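You operate a simulated robot arm through the tools that you are given. There is no shell and no other tool.

You run a simulated robot arm. Do the job below in one go: nothing can be reset, and whatever is moved stays where it is left.

JOB
Set up the grey tester with the white gasket at about 1.5 bar.
Fine: gasket in the socket, lid on it, latch and vent shut.

Only the result counts: the job must be done as asked and must still hold three seconds after the hand-in. Knocking over, shifting, dropping, spilling or breaking anything else fails it. A push-on lid holds only when it is set on centred and level and pressed home; a screw cap is set on level and turned clockwise until tight.

ROBOT AND FRAMES
A 7-joint arm with a two-finger parallel gripper, fixed in place. Base frame: the origin is at the foot of the arm, x ahead of it, y to its left, z up. Lengths are in mm, angles in degrees, forces in N, time in s.
Its first joint turns from -166.0 to 166.0 degrees. Payload 3.43 kg.
Tool frame: the origin (TCP) lies between the finger pads and is the grasp point; the fingertips stand 30 mm ahead of it; z points along the fingers, y is the line along which they close. Largest opening 94 mm; finger width 28, thickness 10; the body of the gripper, 50 by 96 mm, starts 55 mm behind the TCP.
Orientation is that of the tool frame in the base frame, as a unit quaternion [w, x, y, z]. With the fingers straight down and closing along the base's y, the tool's x points along the base's -x, its y along +y and its z along -z.

CONTROLS
- The arm moves only by the tool jog_arm. Its argument "plan" is a list of rows, each a list of 3 entries, a list of its own where there are three numbers: the shift along the base's x, y, z in units of 150 mm (1.0 is 150 mm), then the turn, a rotation vector about the base's x, y, z in units of 90 degrees (1.0 is 90 degrees), then the finger opening in mm, from 0 to 94. In form: [[[tx, ty, tz], [wx, wy, wz], gripper], ...]. A call has 1 to 20 rows; each row is the pose to reach, as a shift and turn from the pose commanded when the call began. A call with a number of a shift or a turn outside -1 to 1 is refused whole. A row lasts 0.2 s, in which the tool goes at most 50 mm and 8.6 degrees; a call with a longer step from one row to the next is refused whole, and so is a gripper value outside its range. A pose out of reach is approached as far as the arm can. The call stops where the force on the tool passes 40 N (or 10 N more than at its start, if that is more) or the arm is blocked; 0.2 s more then pass. The fingers move at their own pace (about 45 mm/s each) and stop on an object; they squeeze with about 33 N. The grip force told is the motor's: it shows also when the fingers shut on nothing. Time passes only in rows, and 0.2 s behind the last, so rows that repeat a pose let the fingers close. It gives the time, the measured TCP pose, the force on the tool (base axes), the opening and the grip force at its end, in the units of the frame above (readings bear some noise), with the torque about the TCP (base axes, N m) and any sound that the robot's microphone picked up.
- Cameras (640 x 400 px; columns grow to the right, rows downward): "scene" is fixed at [400.7, -650.1, 1624.2]; the picture's right is [0.57, -0.82, 0.00], its down [-0.69, -0.48, -0.54] and it looks along [0.45, 0.31, -0.84] (base axes); focal length 248 px, centre (320, 200). "wrist" rides on the gripper at [76, 14, -102] in the tool frame; the picture's right is [-0.18, 0.98, 0.00], its down [-0.75, -0.14, -0.64] and it looks along [-0.63, -0.12, 0.77] (tool axes); focal length 243 px, centre (320, 200). There is no depth. A picture from a camera that has moved, and an enlarged one, comes with that camera's place and axes in the base frame and with its lens.
- camera(camera): a new picture of that camera. It takes no simulated time.
- slide_trunk(by): slides the trunk up (or, below 0, down) by that many mm; the arm rides with it, the base frame stays. It gives what a move gives, with no picture.
- zoom(camera, box): a new picture of the part [left, top, right, bottom] of that camera's present view, enlarged. It takes no simulated time.
- sign_off(): hands the job in; it is judged then, once.

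Nothing tells you positions but the pictures and the camera data. Unless the task says otherwise, let go and move clear before handing in.

The tools are called after "Request:" as a command line: name --argument value ..., lists and objects as JSON in quotes. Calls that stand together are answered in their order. jog_arm: Moves the arm, as the interface text tells. Its arguments: {"type":"object","properties":{"plan":{"type":"array","items":{"type":"array"}}},"required":["plan"]} The other tools are called the same way: slide_trunk (by) slides the trunk up or down; camera (camera) takes a picture; zoom (camera, box) takes an enlarged picture of a part of a camera's view; sign_off () hands the job in.

At the start:

```text
clock: 0.0
eef_pos: [656.0, -231.2, 1301.4]
orientation: [0.0, 0.0, 1.0, 0.0]
contact_force: [0.5, -0.7, 0.4]
wrist_torque: [-0.03, 0.02, 0.01]
opening: 93.9
grip_force: 0.0
trunk travel left (down, up): [-375.0, 115.0]
```

scene: 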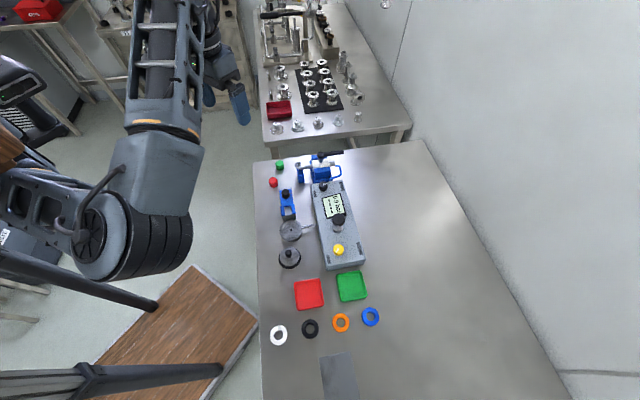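
wrist: 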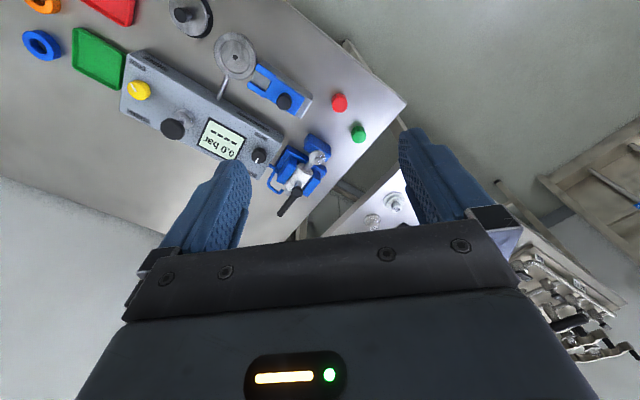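

The scene shows a table with a grey tester, a lid, gaskets and other parts. I'll enlarge the views first to work out what each part is.

Request:
zoom --camera "scene" --box '[250, 140, 390, 230]'

Request:
zoom --camera "scene" --box '[250, 210, 400, 350]'

Request:
zoom --camera "wrist" --box '[100, 0, 400, 220]'

```text
4.44 times, centred on (320, 185) of scene
camera zoom: at [400.7, -650.1, 1624.2], right [0.57, -0.82, 0.0], down [-0.69, -0.48, -0.54], along [0.45, 0.31, -0.84], focal length 1104 px, centre (320, 267)
```

zoom: 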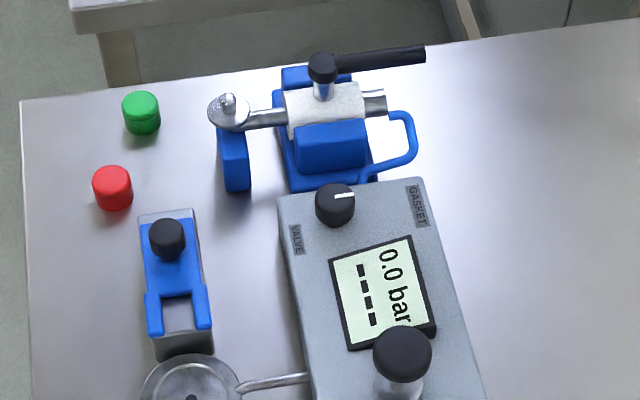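

```text
2.86 times, centred on (325, 280) of scene
camera zoom: at [400.7, -650.1, 1624.2], right [0.57, -0.82, 0.0], down [-0.69, -0.48, -0.54], along [0.45, 0.31, -0.84], focal length 710 px, centre (306, -29)
```

zoom: 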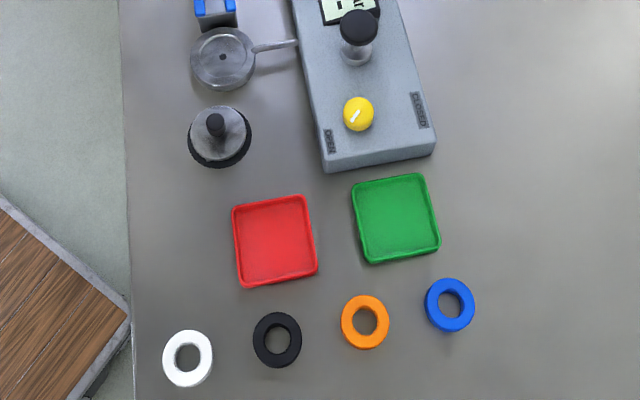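

```text
1.82 times, centred on (250, 110) of wrist
camera zoom: at [579.0, -217.3, 1403.0], right [0.18, 0.98, 0.0], down [0.75, -0.14, 0.64], along [0.63, -0.12, -0.77], focal length 441 px, centre (447, 364)
```

zoom: 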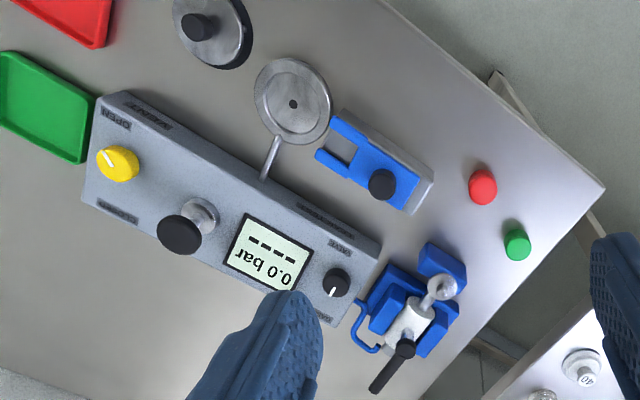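

The tester runs at about 45° in the base frame, with the tabletop near z≈900. I'll lower the trunk, turn the tool toward the tester and look closer.

Request:
slide_trunk --by -150

Request:
jog_arm --plan '[[[-0.05, -0.05, 0], [0, 0, -0.09], 94], [[-0.1, -0.1, 0], [0, 0, -0.18], 94], [[-0.2, -0.2, 0], [0, 0, -0.27], 94], [[-0.3, -0.3, 0], [0, 0, -0.36], 94], [[-0.4, -0.4, 0], [0, 0, -0.45], 94], [[-0.4, -0.5, 0], [0, 0, -0.5], 94], [[-0.4, -0.5, 0], [0, 0, -0.5], 94]]'

Request:
camera --camera "wrist"

Request:
camera --camera "scene"

```text
clock: 1.8
eef_pos: [656.8, -231.1, 1151.9]
orientation: [0.0, 0.001, 1.0, 0.0]
contact_force: [0.4, 0.2, 0.4]
wrist_torque: [0.0, 0.0, -0.03]
opening: 94.1
grip_force: 0.1
trunk travel left (down, up): [-225.0, 265.0]
```

```text
clock: 3.4
eef_pos: [596.0, -307.6, 1151.6]
orientation: [0.0, 0.384, 0.924, 0.0]
contact_force: [-0.4, -0.5, 1.0]
wrist_torque: [-0.02, -0.06, 0.01]
opening: 93.9
grip_force: 0.1
trunk travel left (down, up): [-225.0, 265.0]
```

```text
taken
camera wrist: at [551.9, -243.7, 1252.9], right [0.83, 0.56, 0.0], down [0.43, -0.63, 0.64], along [0.36, -0.53, -0.77], focal length 243 px, centre (320, 200)
```

wrist: 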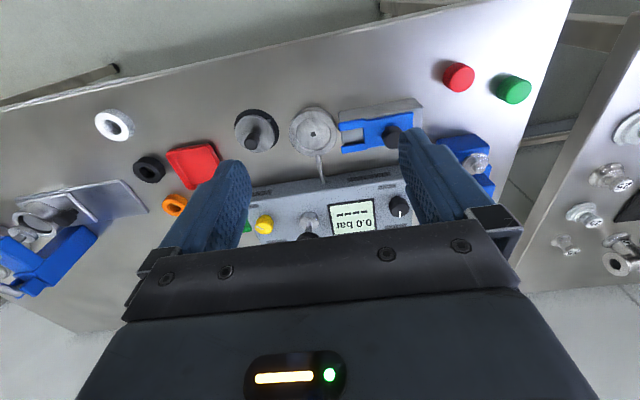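

```text
taken
```

scene: 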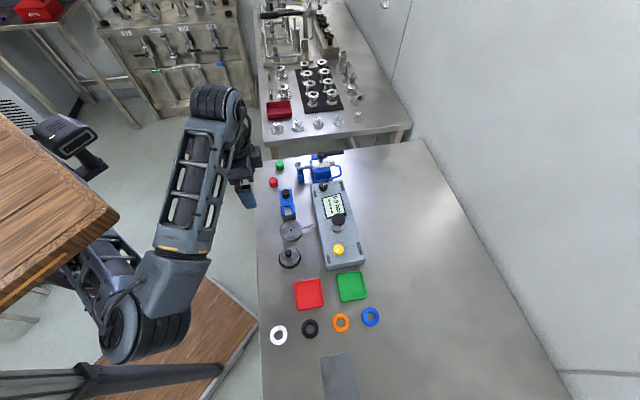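

The view is upside down but clear, so I'll zoom in to read the labels and mechanisms.

Request:
zoom --camera "wrist" --box '[230, 90, 430, 250]'

Request:
zoom --camera "scene" --box '[265, 140, 365, 210]'

Request:
zoom --camera "scene" --box '[270, 200, 370, 280]'

```text
2.50 times, centred on (330, 170) of wrist
camera zoom: at [551.9, -243.7, 1252.9], right [0.83, 0.56, 0.0], down [0.43, -0.63, 0.64], along [0.36, -0.53, -0.77], focal length 606 px, centre (295, 275)
```

zoom: 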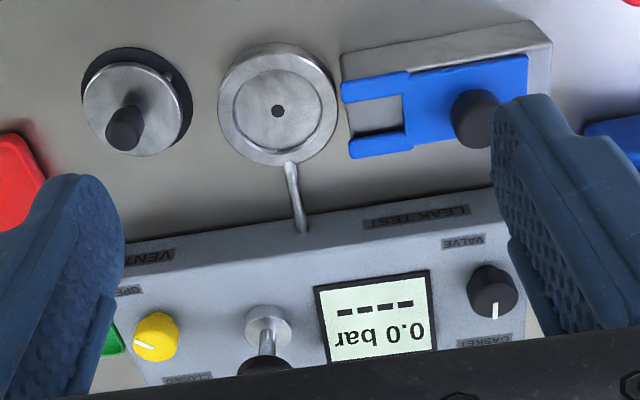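

```text
5.71 times, centred on (315, 175) of scene
camera zoom: at [400.7, -650.1, 1624.2], right [0.57, -0.82, 0.0], down [-0.69, -0.48, -0.54], along [0.45, 0.31, -0.84], focal length 1419 px, centre (349, 343)
```

zoom: 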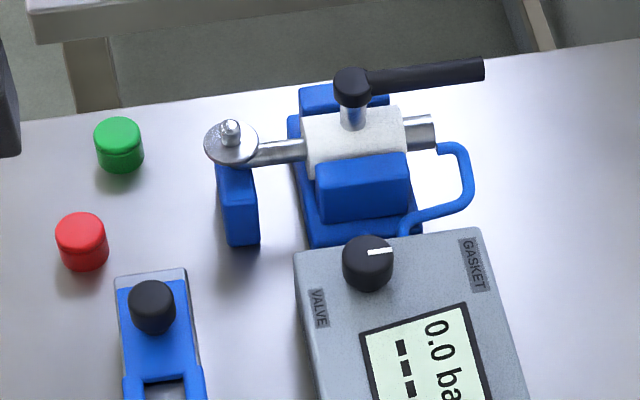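

```text
5.00 times, centred on (320, 240) of scene
camera zoom: at [400.7, -650.1, 1624.2], right [0.57, -0.82, 0.0], down [-0.69, -0.48, -0.54], along [0.45, 0.31, -0.84], focal length 1242 px, centre (320, 0)
```

zoom: 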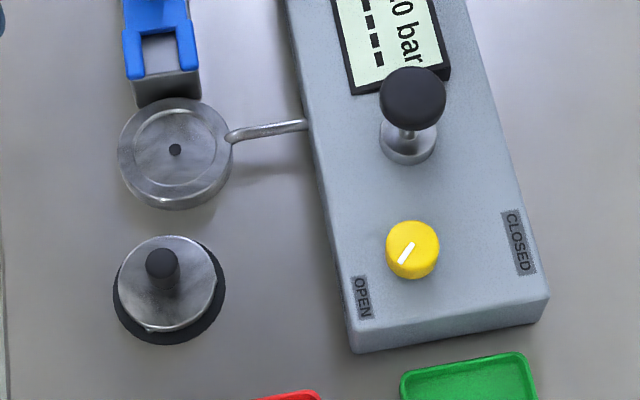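

The tester's controls are now readable:
- **Selector:** the black knob points at GASKET.
- **Vent:** the yellow knob is at OPEN.
- **Pump:** the plunger sits mid-box.
- **Socket, lid and latch:** the socket is at about (630, -377), with the lid and sliding blue latch beside it.

I'll move closer to measure heights.

Request:
jog_arm --plan '[[[0.06, -0.06, -0.16], [0, 0, 0], 94], [[0.12, -0.12, -0.32], [0, 0, 0], 94], [[0.2, -0.2, -0.5], [0, 0, 0], 94], [[0.2, -0.2, -0.5], [0, 0, 0], 94]]'

Request:
camera --camera "wrist"

Request:
zoom --camera "wrist" --box '[200, 40, 440, 190]'

```text
clock: 4.3
eef_pos: [626.8, -334.5, 1076.2]
orientation: [0.0, 0.383, 0.924, -0.001]
contact_force: [-0.1, 0.8, 0.8]
wrist_torque: [0.02, 0.02, 0.0]
opening: 94.0
grip_force: 0.1
trunk travel left (down, up): [-225.0, 265.0]
```

```text
taken
camera wrist: at [581.7, -270.5, 1179.4], right [0.83, 0.56, 0.0], down [0.43, -0.63, 0.64], along [0.36, -0.53, -0.77], focal length 243 px, centre (320, 200)
```

wrist: 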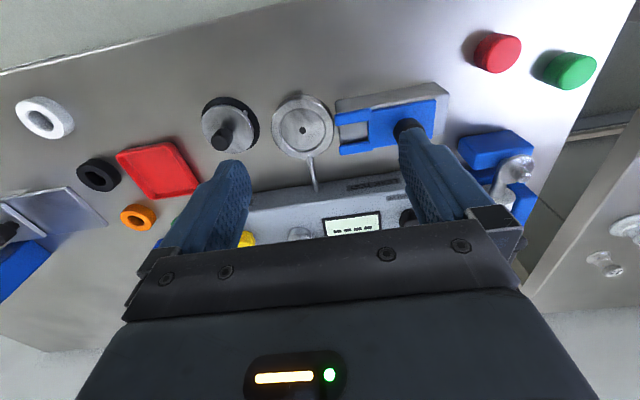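

```text
2.67 times, centred on (320, 115) of wrist
camera zoom: at [581.7, -270.5, 1179.4], right [0.83, 0.56, 0.0], down [0.43, -0.63, 0.64], along [0.36, -0.53, -0.77], focal length 647 px, centre (320, 427)
```

zoom: 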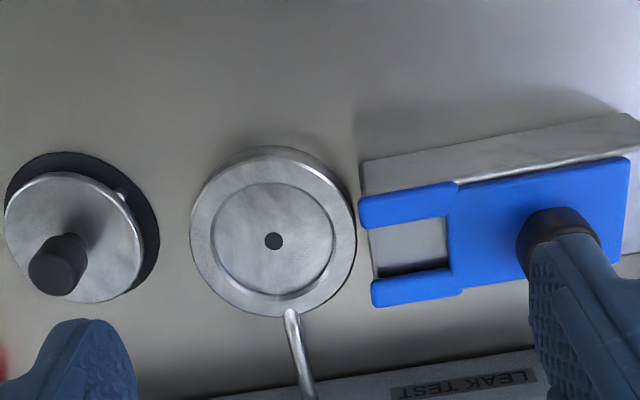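

From these views the socket is near (630, -376), and the lid is near (561, -424) with its knob top at about z 951. Next I'll look closer at the vent knob, the pump and the gaskets.

Request:
zoom --camera "scene" --box '[315, 205, 371, 240]'

Request:
zoom --camera "scene" --box '[315, 235, 371, 270]'

Request:
zoom --camera "scene" --box '[265, 310, 345, 360]'

Request:
zoom --camera "scene" --box '[270, 215, 326, 275]'

```text
11.43 times, centred on (343, 222) of scene
camera zoom: at [400.7, -650.1, 1624.2], right [0.57, -0.82, 0.0], down [-0.69, -0.48, -0.54], along [0.45, 0.31, -0.84], focal length 2838 px, centre (57, -57)
```

zoom: 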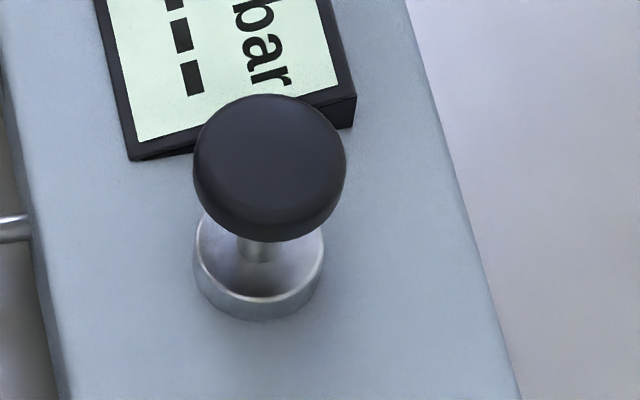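

```text
11.43 times, centred on (343, 252) of scene
camera zoom: at [400.7, -650.1, 1624.2], right [0.57, -0.82, 0.0], down [-0.69, -0.48, -0.54], along [0.45, 0.31, -0.84], focal length 2838 px, centre (57, -400)
```

zoom: 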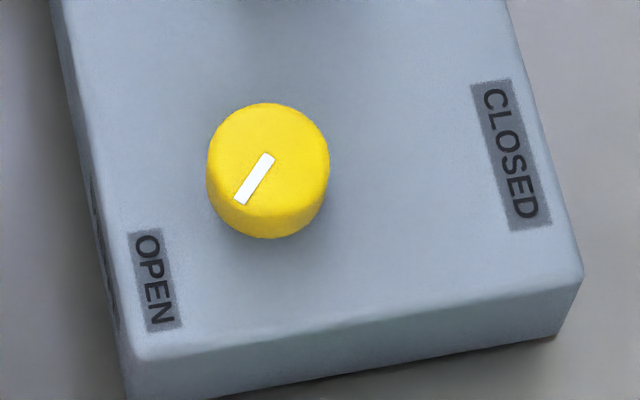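

```text
8.00 times, centred on (305, 335) of scene
camera zoom: at [400.7, -650.1, 1624.2], right [0.57, -0.82, 0.0], down [-0.69, -0.48, -0.54], along [0.45, 0.31, -0.84], focal length 1987 px, centre (440, -880)
```

zoom: 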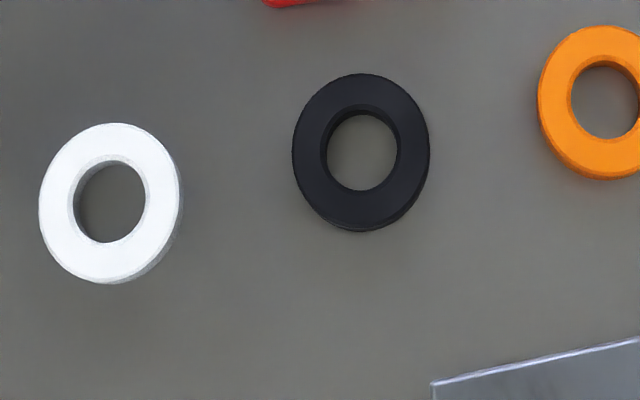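

```text
6.67 times, centred on (298, 245) of scene
camera zoom: at [400.7, -650.1, 1624.2], right [0.57, -0.82, 0.0], down [-0.69, -0.48, -0.54], along [0.45, 0.31, -0.84], focal length 1656 px, centre (467, -100)
```

zoom: 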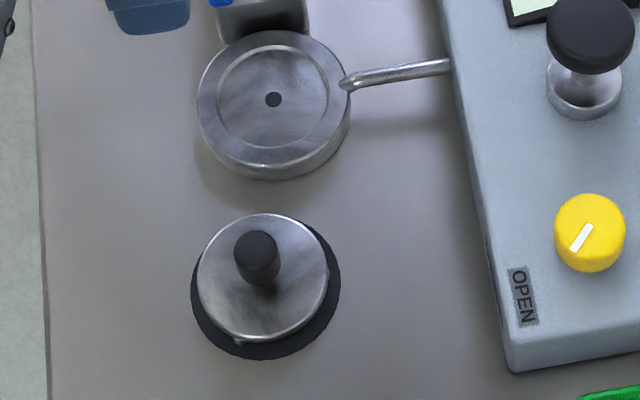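

The vent pointer is at OPEN, and the gaskets are about 45 mm across. I'll turn the tool to +45° and go over the white gasket to look from above.

Request:
jog_arm --plan '[[[-0.13, -0.11, 0], [0, 0, 0.083], 94], [[-0.27, -0.22, 0], [0, 0, 0.167], 94], [[-0.4, -0.33, 0], [0, 0, 0.25], 94], [[-0.53, -0.44, 0], [0, 0, 0.333], 94], [[-0.67, -0.55, 0], [0, 0, 0.417], 94], [[-0.8, -0.665, 0], [0, 0, 0.5], 94], [[-0.8, -0.665, 0], [0, 0, 0.5], 94]]'

Request:
jog_arm --plan '[[[-0.13, -0.11, 0], [0, 0, 0.083], 94], [[-0.27, -0.22, 0], [0, 0, 0.167], 94], [[-0.4, -0.33, 0], [0, 0, 0.25], 94], [[-0.53, -0.44, 0], [0, 0, 0.333], 94], [[-0.67, -0.55, 0], [0, 0, 0.417], 94], [[-0.8, -0.665, 0], [0, 0, 0.5], 94], [[-0.8, -0.665, 0], [0, 0, 0.5], 94]]'

Request:
camera --camera "wrist"

Request:
camera --camera "scene"

```text
clock: 6.0
eef_pos: [505.7, -436.5, 1074.6]
orientation: [0.0, 0.0, 1.0, 0.0]
contact_force: [-0.1, -0.5, 0.1]
wrist_torque: [0.01, -0.01, -0.01]
opening: 94.2
grip_force: 0.2
trunk travel left (down, up): [-225.0, 265.0]
```

```text
clock: 7.5
eef_pos: [385.3, -536.6, 1075.4]
orientation: [0.0, -0.383, 0.924, 0.0]
contact_force: [-0.4, -0.3, -0.3]
wrist_torque: [-0.02, 0.0, -0.03]
opening: 94.1
grip_force: 0.0
trunk travel left (down, up): [-225.0, 265.0]
```

```text
taken
camera wrist: at [319.8, -580.1, 1177.6], right [-0.56, 0.83, 0.0], down [0.63, 0.43, 0.64], along [0.53, 0.36, -0.77], focal length 243 px, centre (320, 200)
```

wrist: 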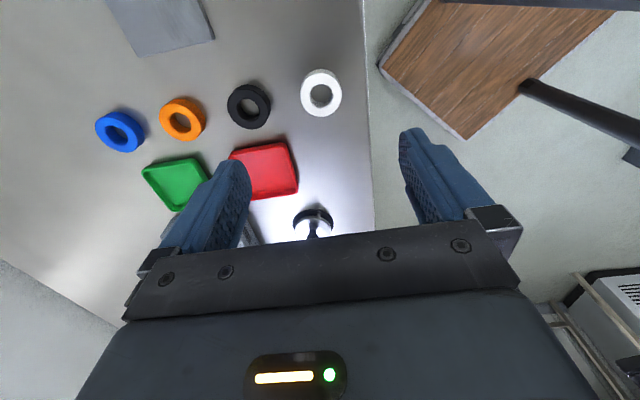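

```text
taken
```

scene: 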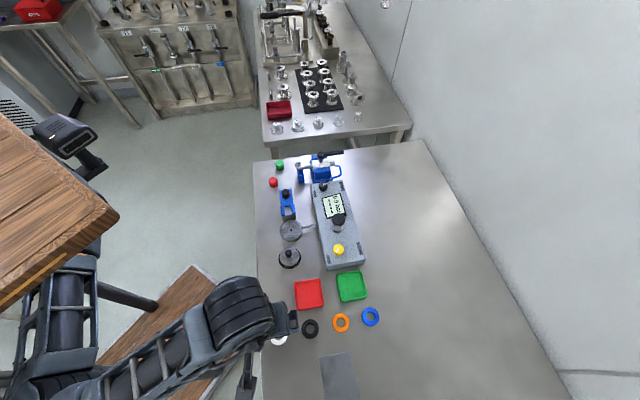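

Request:
zoom --camera "wrist" --box '[270, 50, 370, 130]'

Request:
zoom --camera "wrist" --box '[0, 0, 400, 250]'

```text
5.00 times, centred on (320, 90) of wrist
camera zoom: at [319.8, -580.1, 1177.6], right [-0.56, 0.83, 0.0], down [0.63, 0.43, 0.64], along [0.53, 0.36, -0.77], focal length 1213 px, centre (320, 750)
```

zoom: 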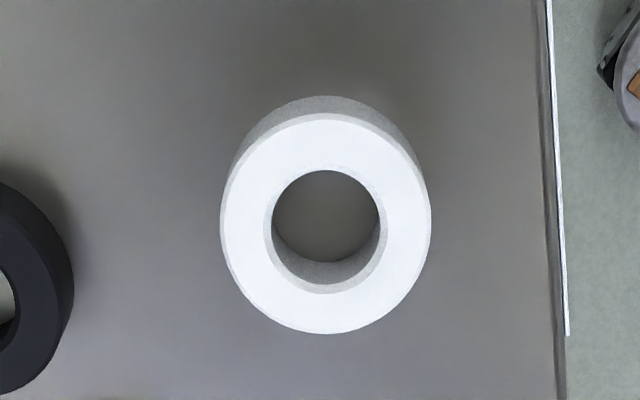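

```text
1.60 times, centred on (200, 125) of wrist
camera zoom: at [319.8, -580.1, 1177.6], right [-0.56, 0.83, 0.0], down [0.63, 0.43, 0.64], along [0.53, 0.36, -0.77], focal length 388 px, centre (512, 320)
```

zoom: 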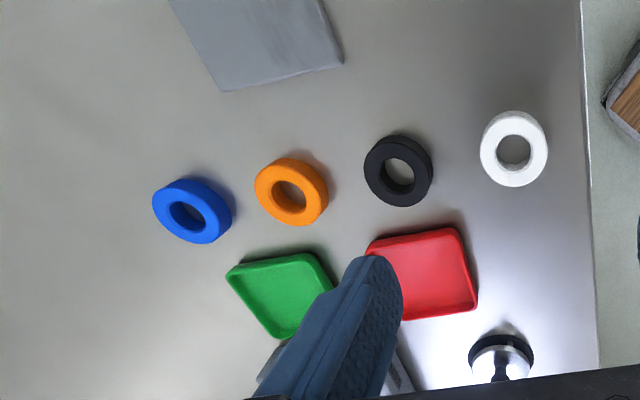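

The white gasket is almost exactly under the TCP. I'll descend part way with the fingers narrowed, then check again.

Request:
jog_arm --plan '[[[0, 0, -0.2], [0, 0, 0], 80], [[0, 0.006, -0.4], [0, 0, 0], 70], [[0, 0.006, -0.55], [0, 0, 0], 66], [[0, 0.006, -0.55], [0, 0, 0], 66]]'

Request:
camera --camera "wrist"

Request:
zoom --camera "wrist" --box '[240, 70, 400, 170]'

Request:
zoom --camera "scene" --box '[220, 270, 340, 360]'

```text
clock: 8.6
eef_pos: [386.7, -533.5, 993.2]
orientation: [-0.001, -0.383, 0.924, -0.001]
contact_force: [-0.9, -0.7, 0.3]
wrist_torque: [0.02, -0.01, -0.02]
opening: 66.0
grip_force: 0.1
trunk travel left (down, up): [-225.0, 265.0]
```

```text
taken
camera wrist: at [322.7, -578.0, 1095.8], right [-0.57, 0.82, 0.0], down [0.63, 0.44, 0.64], along [0.53, 0.36, -0.77], focal length 243 px, centre (320, 200)
```

wrist: 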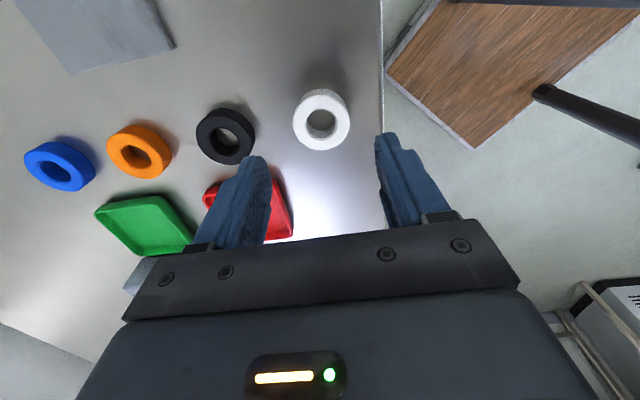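

```text
4.00 times, centred on (320, 120) of wrist
camera zoom: at [322.7, -578.0, 1095.8], right [-0.57, 0.82, 0.0], down [0.63, 0.44, 0.64], along [0.53, 0.36, -0.77], focal length 970 px, centre (320, 520)
```

zoom: 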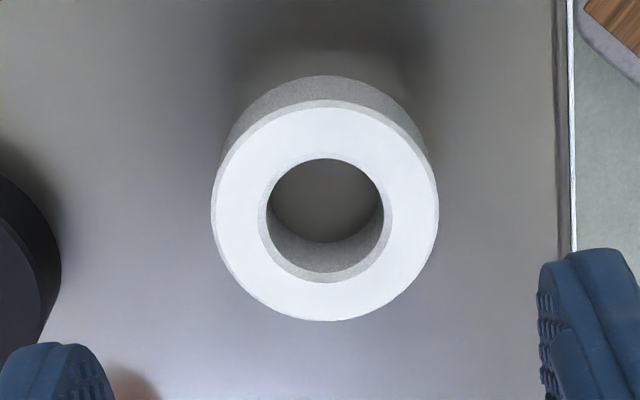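

```text
4.44 times, centred on (280, 315) of scene
camera zoom: at [400.7, -650.1, 1624.2], right [0.57, -0.82, 0.0], down [-0.69, -0.48, -0.54], along [0.45, 0.31, -0.84], focal length 1104 px, centre (498, -311)
```

zoom: 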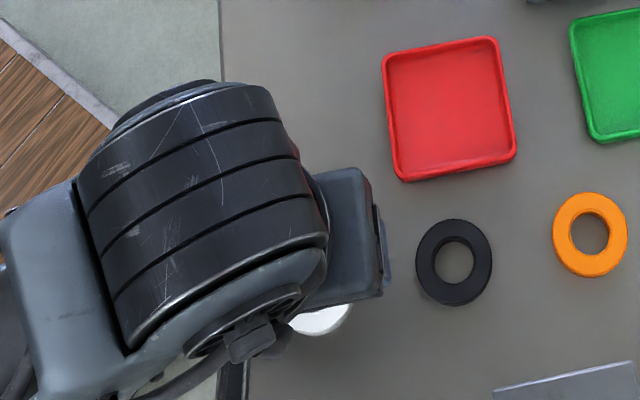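

Two views put the gasket centre near (383, -536), with its top at z≈916 and a diameter of about 43 mm. I'll shift slightly, descend so the fingertips sit just above the table, and grip it.

Request:
jog_arm --plan '[[[-0.02, -0.008, -0.1], [0, 0, 0], 66], [[-0.02, -0.008, -0.2], [0, 0, 0], 64], [[-0.02, -0.008, -0.28], [0, 0, 0], 64], [[-0.02, -0.008, -0.34], [0, 0, 0], 64], [[-0.02, -0.008, -0.34], [0, 0, 0], 64]]'

Request:
camera --camera "wrist"

Request:
zoom --camera "wrist" --box '[220, 70, 420, 220]'

```text
clock: 9.8
eef_pos: [384.6, -535.2, 945.3]
orientation: [-0.003, -0.386, 0.922, -0.001]
contact_force: [0.6, -0.6, 0.3]
wrist_torque: [-0.01, 0.0, 0.0]
opening: 64.1
grip_force: 0.1
trunk travel left (down, up): [-225.0, 265.0]
```

```text
taken
camera wrist: at [322.3, -580.9, 1047.2], right [-0.57, 0.82, 0.0], down [0.63, 0.44, 0.64], along [0.53, 0.36, -0.77], focal length 243 px, centre (320, 200)
```

wrist: 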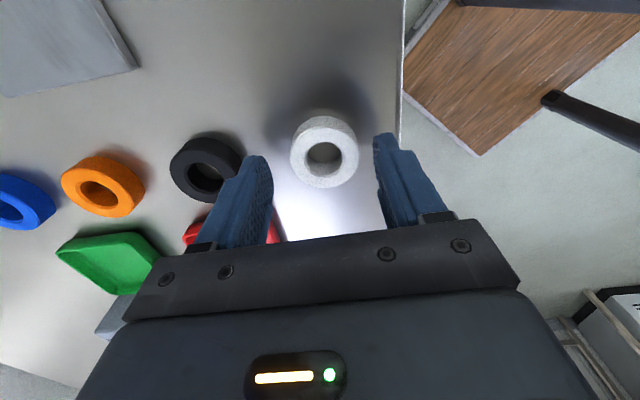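

```text
2.67 times, centred on (320, 145) of wrist
camera zoom: at [322.3, -580.9, 1047.2], right [-0.57, 0.82, 0.0], down [0.63, 0.44, 0.64], along [0.53, 0.36, -0.77], focal length 647 px, centre (320, 347)
```

zoom: 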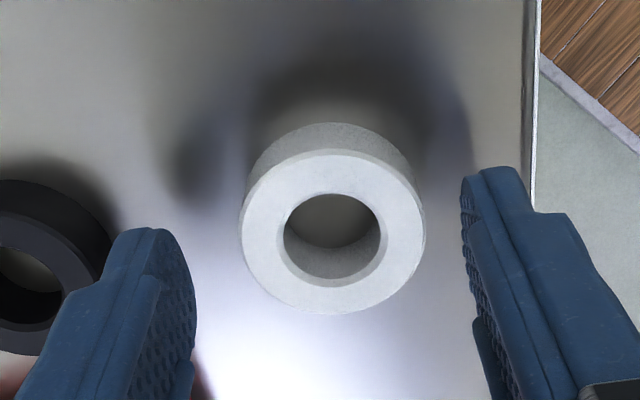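

Request:
jog_arm --plan '[[[-0.008, 0.01, -0.03], [0, 0, 0], 60], [[-0.008, 0.01, -0.053], [0, 0, 0], 60], [[-0.008, 0.01, -0.053], [0, 0, 0], 60], [[-0.008, 0.01, -0.053], [0, 0, 0], 30], [[-0.008, 0.01, -0.053], [0, 0, 0], 30], [[-0.008, 0.01, -0.053], [0, 0, 0], 30], [[-0.008, 0.01, -0.053], [0, 0, 0], 30]]'

Request:
zoom --camera "wrist" --box '[220, 70, 420, 220]'

```text
clock: 11.3
eef_pos: [387.8, -537.0, 942.4]
orientation: [-0.009, -0.389, 0.921, -0.004]
contact_force: [-4.8, 2.7, 14.1]
wrist_torque: [0.25, 0.21, 0.05]
opening: 42.4
grip_force: 33.0
trunk travel left (down, up): [-225.0, 265.0]
```

```text
2.67 times, centred on (320, 145) of wrist
camera zoom: at [324.4, -579.9, 1046.1], right [-0.57, 0.82, -0.01], down [0.63, 0.45, 0.63], along [0.52, 0.36, -0.78], focal length 647 px, centre (320, 347)
```

zoom: 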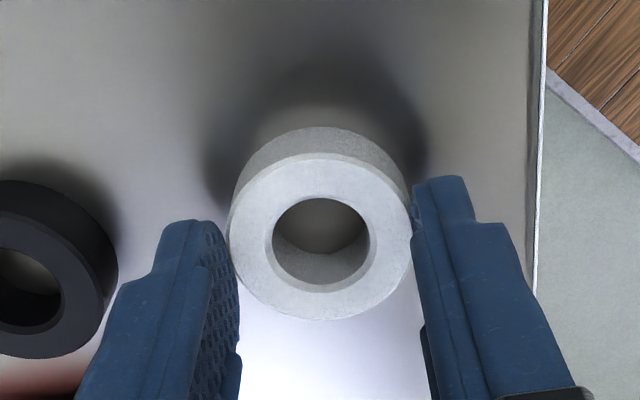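

Request:
camera --camera "scene"

Request:
camera --camera "wrist"

```text
taken
```

scene: 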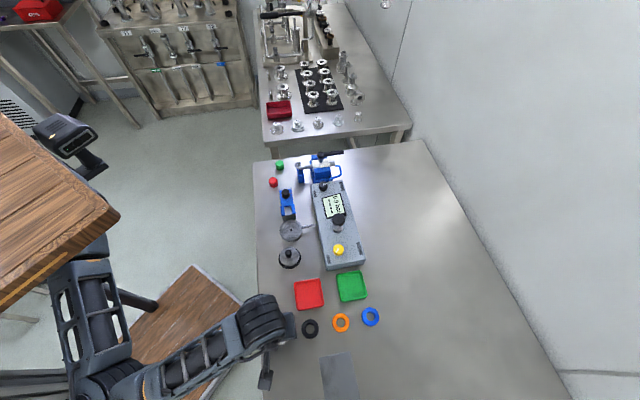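

```text
taken
camera wrist: at [324.4, -579.9, 1046.1], right [-0.57, 0.82, -0.01], down [0.63, 0.45, 0.63], along [0.52, 0.36, -0.78], focal length 243 px, centre (320, 200)
```

wrist: 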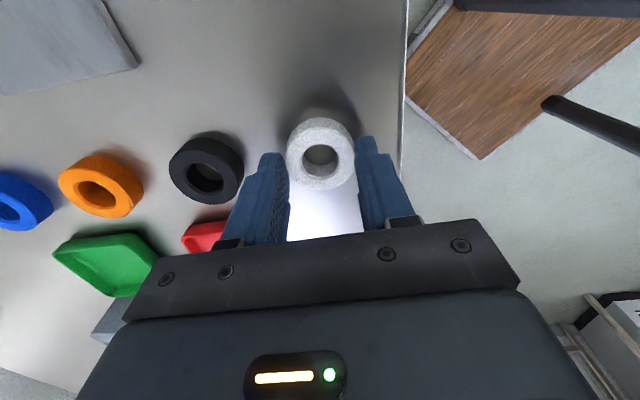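

The arm is close to a kinematic limit here: the actual z is about 7 mm above the command and the tool is slightly tilted. I'll let go, raise the arm, and get the low reach by lowering the trunk instead.

Request:
jog_arm --plan '[[[0, 0, 0.04], [0, 0, 0], 60], [[0, 0, 0.05], [0, 0, 0], 64], [[0, 0, 0.05], [0, 0, 0], 64], [[0, 0, 0.2], [0, 0, 0], 64], [[0, 0, 0.45], [0, 0, 0], 64], [[0.01, -0.005, 0.7], [0, 0, 0], 64], [[0.01, -0.005, 0.7], [0, 0, 0], 64]]'

Request:
slide_trunk --by -70

Request:
zoom --camera "wrist" --box '[220, 70, 420, 220]'

```text
clock: 12.9
eef_pos: [385.5, -535.5, 1039.5]
orientation: [0.0, -0.382, 0.924, 0.0]
contact_force: [0.0, -0.5, 0.8]
wrist_torque: [0.04, 0.02, -0.04]
opening: 63.9
grip_force: 0.2
trunk travel left (down, up): [-225.0, 265.0]
```

```text
clock: 14.0
eef_pos: [385.1, -535.7, 968.4]
orientation: [0.0, -0.383, 0.924, 0.0]
contact_force: [0.6, 0.5, 0.0]
wrist_torque: [-0.03, 0.0, 0.0]
opening: 64.0
grip_force: 0.0
trunk travel left (down, up): [-155.0, 335.0]
```

```text
2.67 times, centred on (320, 145) of wrist
camera zoom: at [319.9, -580.2, 1072.0], right [-0.56, 0.83, 0.0], down [0.63, 0.43, 0.64], along [0.53, 0.36, -0.77], focal length 647 px, centre (320, 347)
```

zoom: 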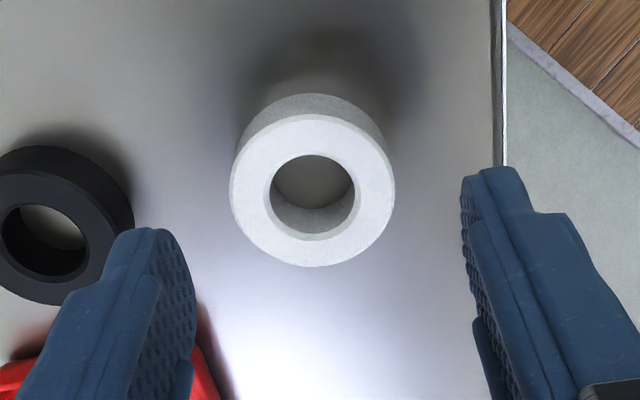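

Request:
jog_arm --plan '[[[0.012, -0.009, 0], [0, 0, 0], 62], [[0.012, -0.009, 0], [0, 0, 0], 62]]'

Request:
slide_trunk --by -33

Request:
jog_arm --plan '[[[0, 0, 0], [0, 0, 0], 40], [[0, 0, 0], [0, 0, 0], 36], [[0, 0, 0], [0, 0, 0], 36], [[0, 0, 0], [0, 0, 0], 36]]'

Request:
zoom --camera "wrist" --box '[220, 70, 420, 220]'

```text
clock: 14.6
eef_pos: [386.8, -536.3, 970.1]
orientation: [-0.001, -0.382, 0.924, -0.001]
contact_force: [-0.1, -0.3, 0.0]
wrist_torque: [0.02, 0.0, 0.03]
opening: 61.8
grip_force: 0.0
trunk travel left (down, up): [-155.0, 335.0]
```

```text
clock: 15.4
eef_pos: [396.5, -536.3, 939.3]
orientation: [-0.005, -0.389, 0.921, -0.001]
contact_force: [-0.9, -0.2, 0.1]
wrist_torque: [-0.04, -0.03, -0.01]
opening: 61.9
grip_force: 0.0
trunk travel left (down, up): [-122.0, 368.0]
```

```text
clock: 16.4
eef_pos: [396.8, -535.8, 938.2]
orientation: [-0.003, -0.388, 0.922, -0.003]
contact_force: [-2.6, 1.3, 8.1]
wrist_torque: [-0.04, 0.13, -0.03]
opening: 42.5
grip_force: 32.8
trunk travel left (down, up): [-122.0, 368.0]
```

```text
2.67 times, centred on (320, 145) of wrist
camera zoom: at [332.6, -581.1, 1040.7], right [-0.58, 0.82, 0.0], down [0.63, 0.45, 0.64], along [0.52, 0.37, -0.77], focal length 647 px, centre (320, 347)
```

zoom: 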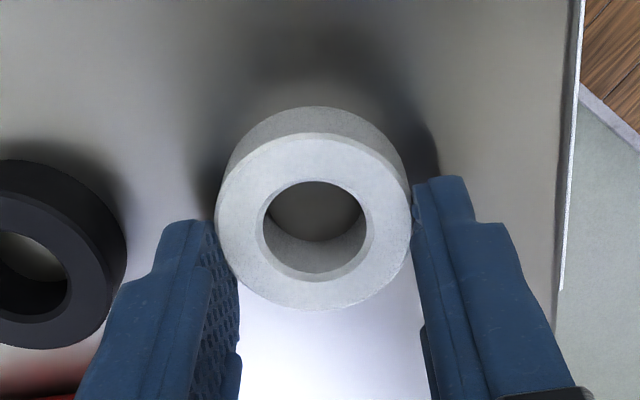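

Something is pushing the arm sideways near the table edge: x shifted about 10 mm with no tool force. I'll check the scene for which link is touching.

Request:
zoom --camera "scene" --box '[60, 230, 340, 400]'

Request:
camera --camera "wrist"

```text
2.29 times, centred on (200, 315) of scene
camera zoom: at [400.7, -650.1, 1624.2], right [0.57, -0.82, 0.0], down [-0.69, -0.48, -0.54], along [0.45, 0.31, -0.84], focal length 568 px, centre (594, -63)
```

zoom: 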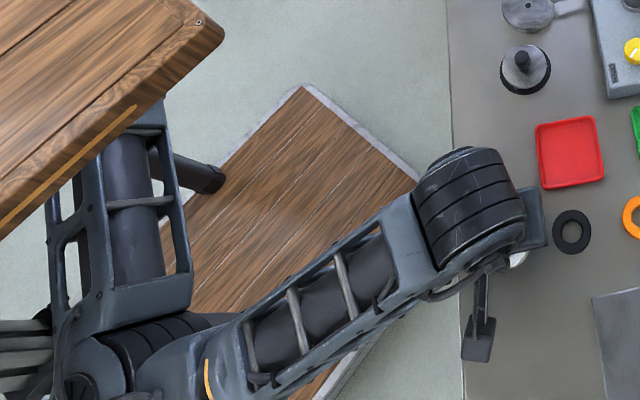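

```text
taken
camera wrist: at [332.6, -581.1, 1040.7], right [-0.58, 0.82, 0.0], down [0.63, 0.45, 0.64], along [0.52, 0.37, -0.77], focal length 243 px, centre (320, 200)
```

wrist: 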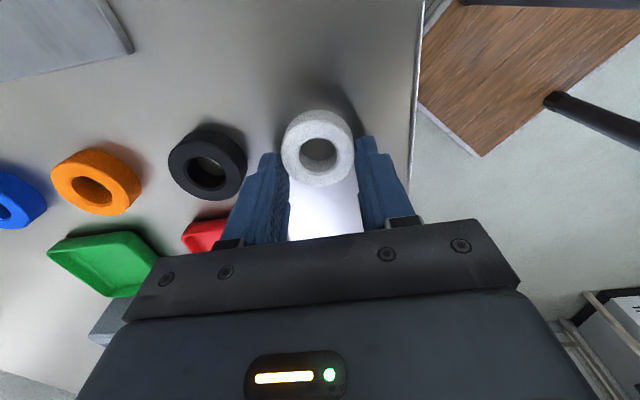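

The upper arm seems to touch a fixed column when it is this low, but the gasket is firmly gripped at 42.5 mm and 33 N. It sits about 6 mm off the TCP along the fingers' width. I'll lift with the trunk and check.

Request:
slide_trunk --by 110

Request:
zoom --camera "wrist" --box '[220, 70, 420, 220]'

Request:
camera --camera "scene"

```text
clock: 17.8
eef_pos: [386.6, -536.4, 1045.9]
orientation: [-0.001, -0.383, 0.924, 0.0]
contact_force: [0.3, -0.4, 0.0]
wrist_torque: [0.03, -0.01, 0.0]
opening: 42.4
grip_force: 32.9
trunk travel left (down, up): [-232.0, 258.0]
```

```text
2.67 times, centred on (320, 145) of wrist
camera zoom: at [321.5, -581.1, 1148.2], right [-0.56, 0.83, 0.0], down [0.63, 0.43, 0.64], along [0.53, 0.36, -0.77], focal length 647 px, centre (320, 347)
```

zoom: 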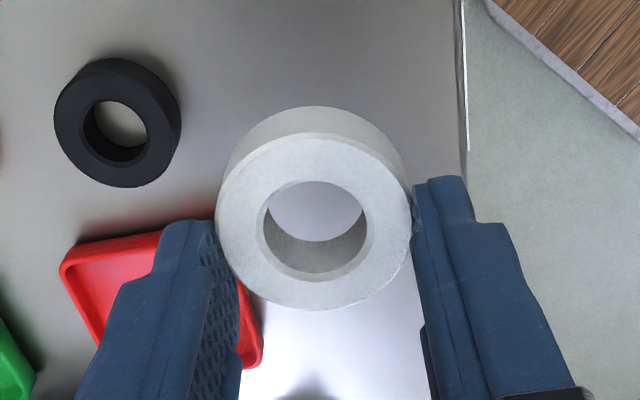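

```text
taken
```

scene: 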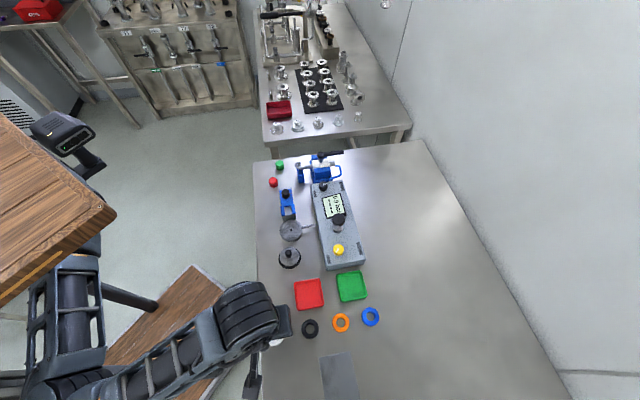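

The gasket is lifted and held. I'll carry it high to a spot just left of the socket so the wrist camera can measure the socket beside the fingers.

Request:
jog_arm --plan '[[[0.1, 0.12, 0], [0, 0, 0], 36], [[0.25, 0.31, 0], [0, 0, 0], 36], [[0.42, 0.52, 0], [0, 0, 0], 36], [[0.6, 0.747, 0], [0, 0, 0], 36], [[0.75, 0.93, 0], [0, 0, 0], 36]]'

Request:
jog_arm --plan '[[[0.17, 0.21, 0], [0, 0, 0], 36], [[0.32, 0.4, 0], [0, 0, 0], 36], [[0.45, 0.565, 0], [0, 0, 0], 36], [[0.45, 0.565, 0], [0, 0, 0], 36], [[0.45, 0.565, 0], [0, 0, 0], 36]]'

Request:
camera --camera "wrist"

Request:
zoom --camera "wrist" --box '[100, 50, 300, 200]'

```text
clock: 19.0
eef_pos: [498.7, -397.2, 1043.2]
orientation: [0.0, -0.382, 0.924, 0.0]
contact_force: [0.4, -0.7, -0.1]
wrist_torque: [-0.01, -0.06, -0.03]
opening: 42.1
grip_force: 33.3
trunk travel left (down, up): [-232.0, 258.0]
```

```text
clock: 20.2
eef_pos: [568.2, -312.9, 1045.1]
orientation: [0.0, -0.382, 0.924, 0.0]
contact_force: [-0.5, 1.1, -0.4]
wrist_torque: [0.02, 0.04, 0.02]
opening: 42.3
grip_force: 33.3
trunk travel left (down, up): [-232.0, 258.0]
```

```text
taken
camera wrist: at [502.5, -357.5, 1146.8], right [-0.56, 0.83, 0.0], down [0.63, 0.43, 0.64], along [0.53, 0.36, -0.77], focal length 243 px, centre (320, 200)
```

wrist: 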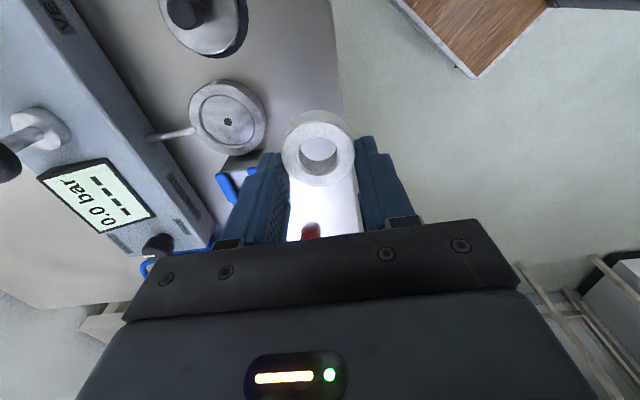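

```text
2.67 times, centred on (200, 125) of wrist
camera zoom: at [502.5, -357.5, 1146.8], right [-0.56, 0.83, 0.0], down [0.63, 0.43, 0.64], along [0.53, 0.36, -0.77], focal length 647 px, centre (640, 400)
```

zoom: 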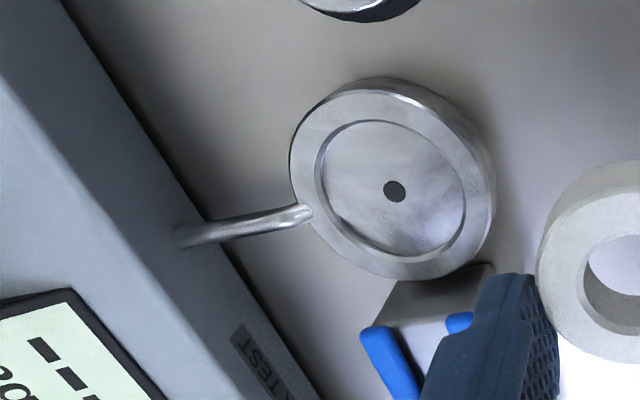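

The socket centre comes out consistently near (631, -379) with its floor at z≈915. I'll move the gasket over it and descend part way to verify.

Request:
jog_arm --plan '[[[0.15, -0.13, 0], [0, 0, 0], 36], [[0.3, -0.26, 0], [0, 0, 0], 36], [[0.465, -0.399, 0], [0, 0, 0], 36], [[0.465, -0.399, -0.1], [0, 0, 0], 36], [[0.465, -0.399, -0.25], [0, 0, 0], 36], [[0.465, -0.399, -0.35], [0, 0, 0], 36], [[0.465, -0.399, -0.35], [0, 0, 0], 36]]'

Request:
camera --camera "wrist"

Request:
zoom --camera "wrist" --box '[220, 70, 420, 220]'

Request:
zoom --camera "scene" --box '[240, 180, 360, 260]'

```text
clock: 21.8
eef_pos: [637.0, -371.8, 994.0]
orientation: [0.0, -0.382, 0.924, 0.0]
contact_force: [0.2, -0.5, -0.8]
wrist_torque: [-0.01, -0.01, -0.01]
opening: 42.7
grip_force: 33.2
trunk travel left (down, up): [-232.0, 258.0]
```

```text
taken
camera wrist: at [571.8, -416.8, 1096.2], right [-0.56, 0.83, 0.0], down [0.63, 0.43, 0.64], along [0.53, 0.36, -0.77], focal length 243 px, centre (320, 200)
```

wrist: 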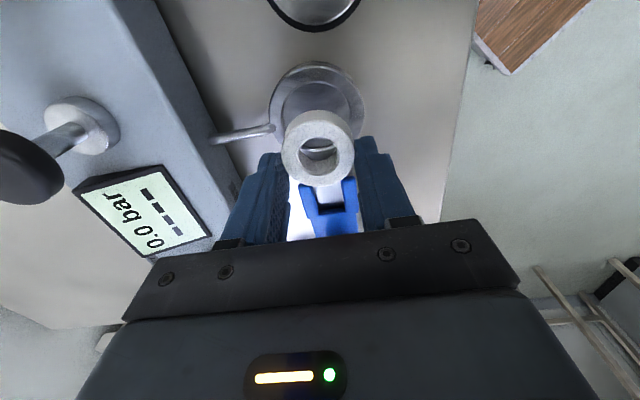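

```text
2.67 times, centred on (320, 145) of wrist
camera zoom: at [571.8, -416.8, 1096.2], right [-0.56, 0.83, 0.0], down [0.63, 0.43, 0.64], along [0.53, 0.36, -0.77], focal length 647 px, centre (320, 347)
```

zoom: 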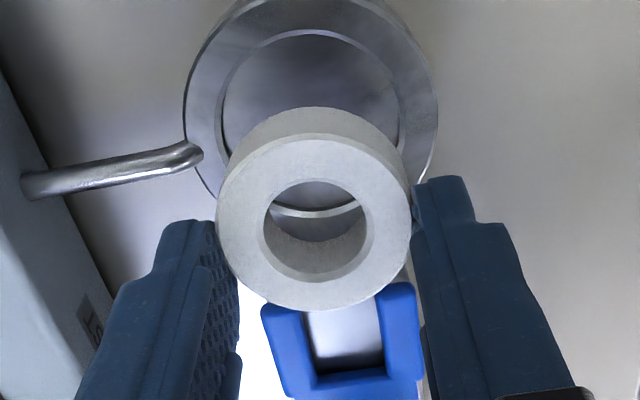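

```text
5.00 times, centred on (300, 220) of scene
camera zoom: at [400.7, -650.1, 1624.2], right [0.57, -0.82, 0.0], down [-0.69, -0.48, -0.54], along [0.45, 0.31, -0.84], focal length 1242 px, centre (420, 100)
```

zoom: 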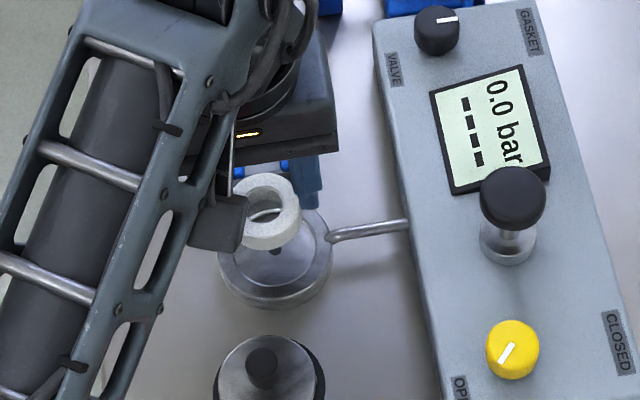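

Alignment is within about 1 mm. I'll descend to just above the seat and check.

Request:
jog_arm --plan '[[[0, -0.009, -0.08], [0, 0, 0], 36], [[0, -0.009, -0.16], [0, 0, 0], 36], [[0, -0.009, -0.2], [0, 0, 0], 36], [[0, -0.009, -0.23], [0, 0, 0], 36], [[0, -0.009, -0.23], [0, 0, 0], 36]]'

Request:
zoom --camera "wrist" --box '[220, 70, 420, 220]'

Request:
zoom --camera "scene" --box '[265, 200, 345, 260]'

```text
clock: 23.0
eef_pos: [635.9, -373.5, 959.1]
orientation: [0.0, -0.383, 0.924, 0.0]
contact_force: [-0.4, 0.3, -0.3]
wrist_torque: [0.02, -0.03, 0.02]
opening: 42.5
grip_force: 33.4
trunk travel left (down, up): [-232.0, 258.0]
```

```text
2.67 times, centred on (320, 145) of wrist
camera zoom: at [571.5, -418.1, 1061.2], right [-0.56, 0.83, 0.0], down [0.63, 0.43, 0.64], along [0.53, 0.36, -0.77], focal length 647 px, centre (320, 347)
```

zoom: 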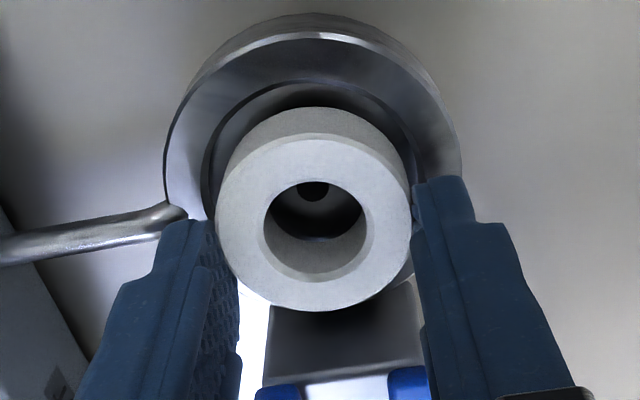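

```text
6.67 times, centred on (305, 230) of scene
camera zoom: at [400.7, -650.1, 1624.2], right [0.57, -0.82, 0.0], down [-0.69, -0.48, -0.54], along [0.45, 0.31, -0.84], focal length 1656 px, centre (420, 0)
```

zoom: 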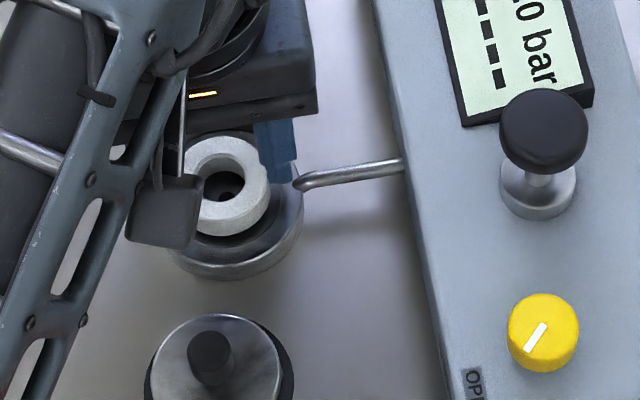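

Request:
jog_arm --plan '[[[-0.005, -0.004, -0.01], [0, 0, 0], 36], [[-0.005, -0.004, -0.02], [0, 0, 0], 36], [[-0.005, -0.004, -0.035], [0, 0, 0], 36], [[-0.005, -0.004, -0.035], [0, 0, 0], 36]]'

Request:
zoom --camera "wrist" --box '[220, 70, 420, 220]'

```text
clock: 24.0
eef_pos: [636.1, -372.8, 954.1]
orientation: [0.001, -0.382, 0.924, 0.0]
contact_force: [-0.2, 0.3, -0.3]
wrist_torque: [-0.01, 0.0, 0.01]
opening: 42.4
grip_force: 33.0
trunk travel left (down, up): [-232.0, 258.0]
```

```text
2.67 times, centred on (320, 145) of wrist
camera zoom: at [570.6, -418.7, 1055.7], right [-0.56, 0.83, 0.0], down [0.63, 0.43, 0.64], along [0.53, 0.36, -0.77], focal length 647 px, centre (320, 347)
```

zoom: 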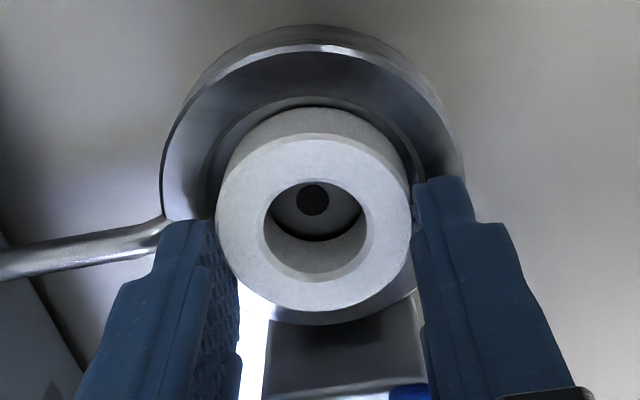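

Request:
jog_arm --plan '[[[0.0055, 0.0038, -0.007], [0, 0, 0], 36], [[0.0055, 0.0038, -0.014], [0, 0, 0], 36], [[0.0055, 0.0038, -0.014], [0, 0, 0], 36]]'

Request:
jog_arm --plan '[[[0, 0, 0], [0, 0, 0], 46], [[0, 0, 0], [0, 0, 0], 50], [[0, 0, 0], [0, 0, 0], 50], [[0, 0, 0.03], [0, 0, 0], 50], [[0, 0, 0.08], [0, 0, 0], 52], [[0, 0, 0.2], [0, 0, 0], 60], [[0, 0, 0.35], [0, 0, 0], 60], [[0, 0, 0.35], [0, 0, 0], 60]]'

Request:
zoom --camera "wrist" --box '[220, 50, 420, 200]'

Request:
camera --camera "wrist"

```text
clock: 24.8
eef_pos: [638.3, -375.4, 952.7]
orientation: [0.001, -0.383, 0.924, -0.001]
contact_force: [5.4, -0.1, 10.9]
wrist_torque: [-0.17, -0.03, 0.08]
opening: 42.5
grip_force: 33.1
trunk travel left (down, up): [-232.0, 258.0]
```

```text
clock: 26.6
eef_pos: [636.3, -373.7, 1005.1]
orientation: [0.0, -0.383, 0.924, 0.0]
contact_force: [0.2, -0.6, 0.1]
wrist_torque: [0.02, 0.0, 0.01]
opening: 60.4
grip_force: 0.1
trunk travel left (down, up): [-232.0, 258.0]
```

```text
2.67 times, centred on (320, 125) of wrist
camera zoom: at [572.3, -418.2, 1106.8], right [-0.56, 0.83, 0.0], down [0.63, 0.43, 0.64], along [0.53, 0.36, -0.77], focal length 647 px, centre (320, 400)
```

zoom: 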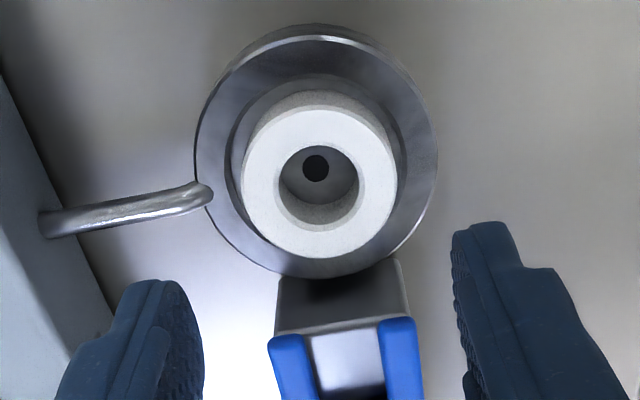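

```text
taken
camera wrist: at [572.3, -418.2, 1106.8], right [-0.56, 0.83, 0.0], down [0.63, 0.43, 0.64], along [0.53, 0.36, -0.77], focal length 243 px, centre (320, 200)
```

wrist: 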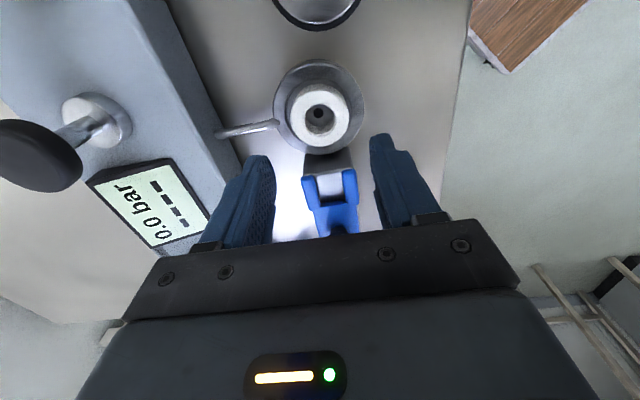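

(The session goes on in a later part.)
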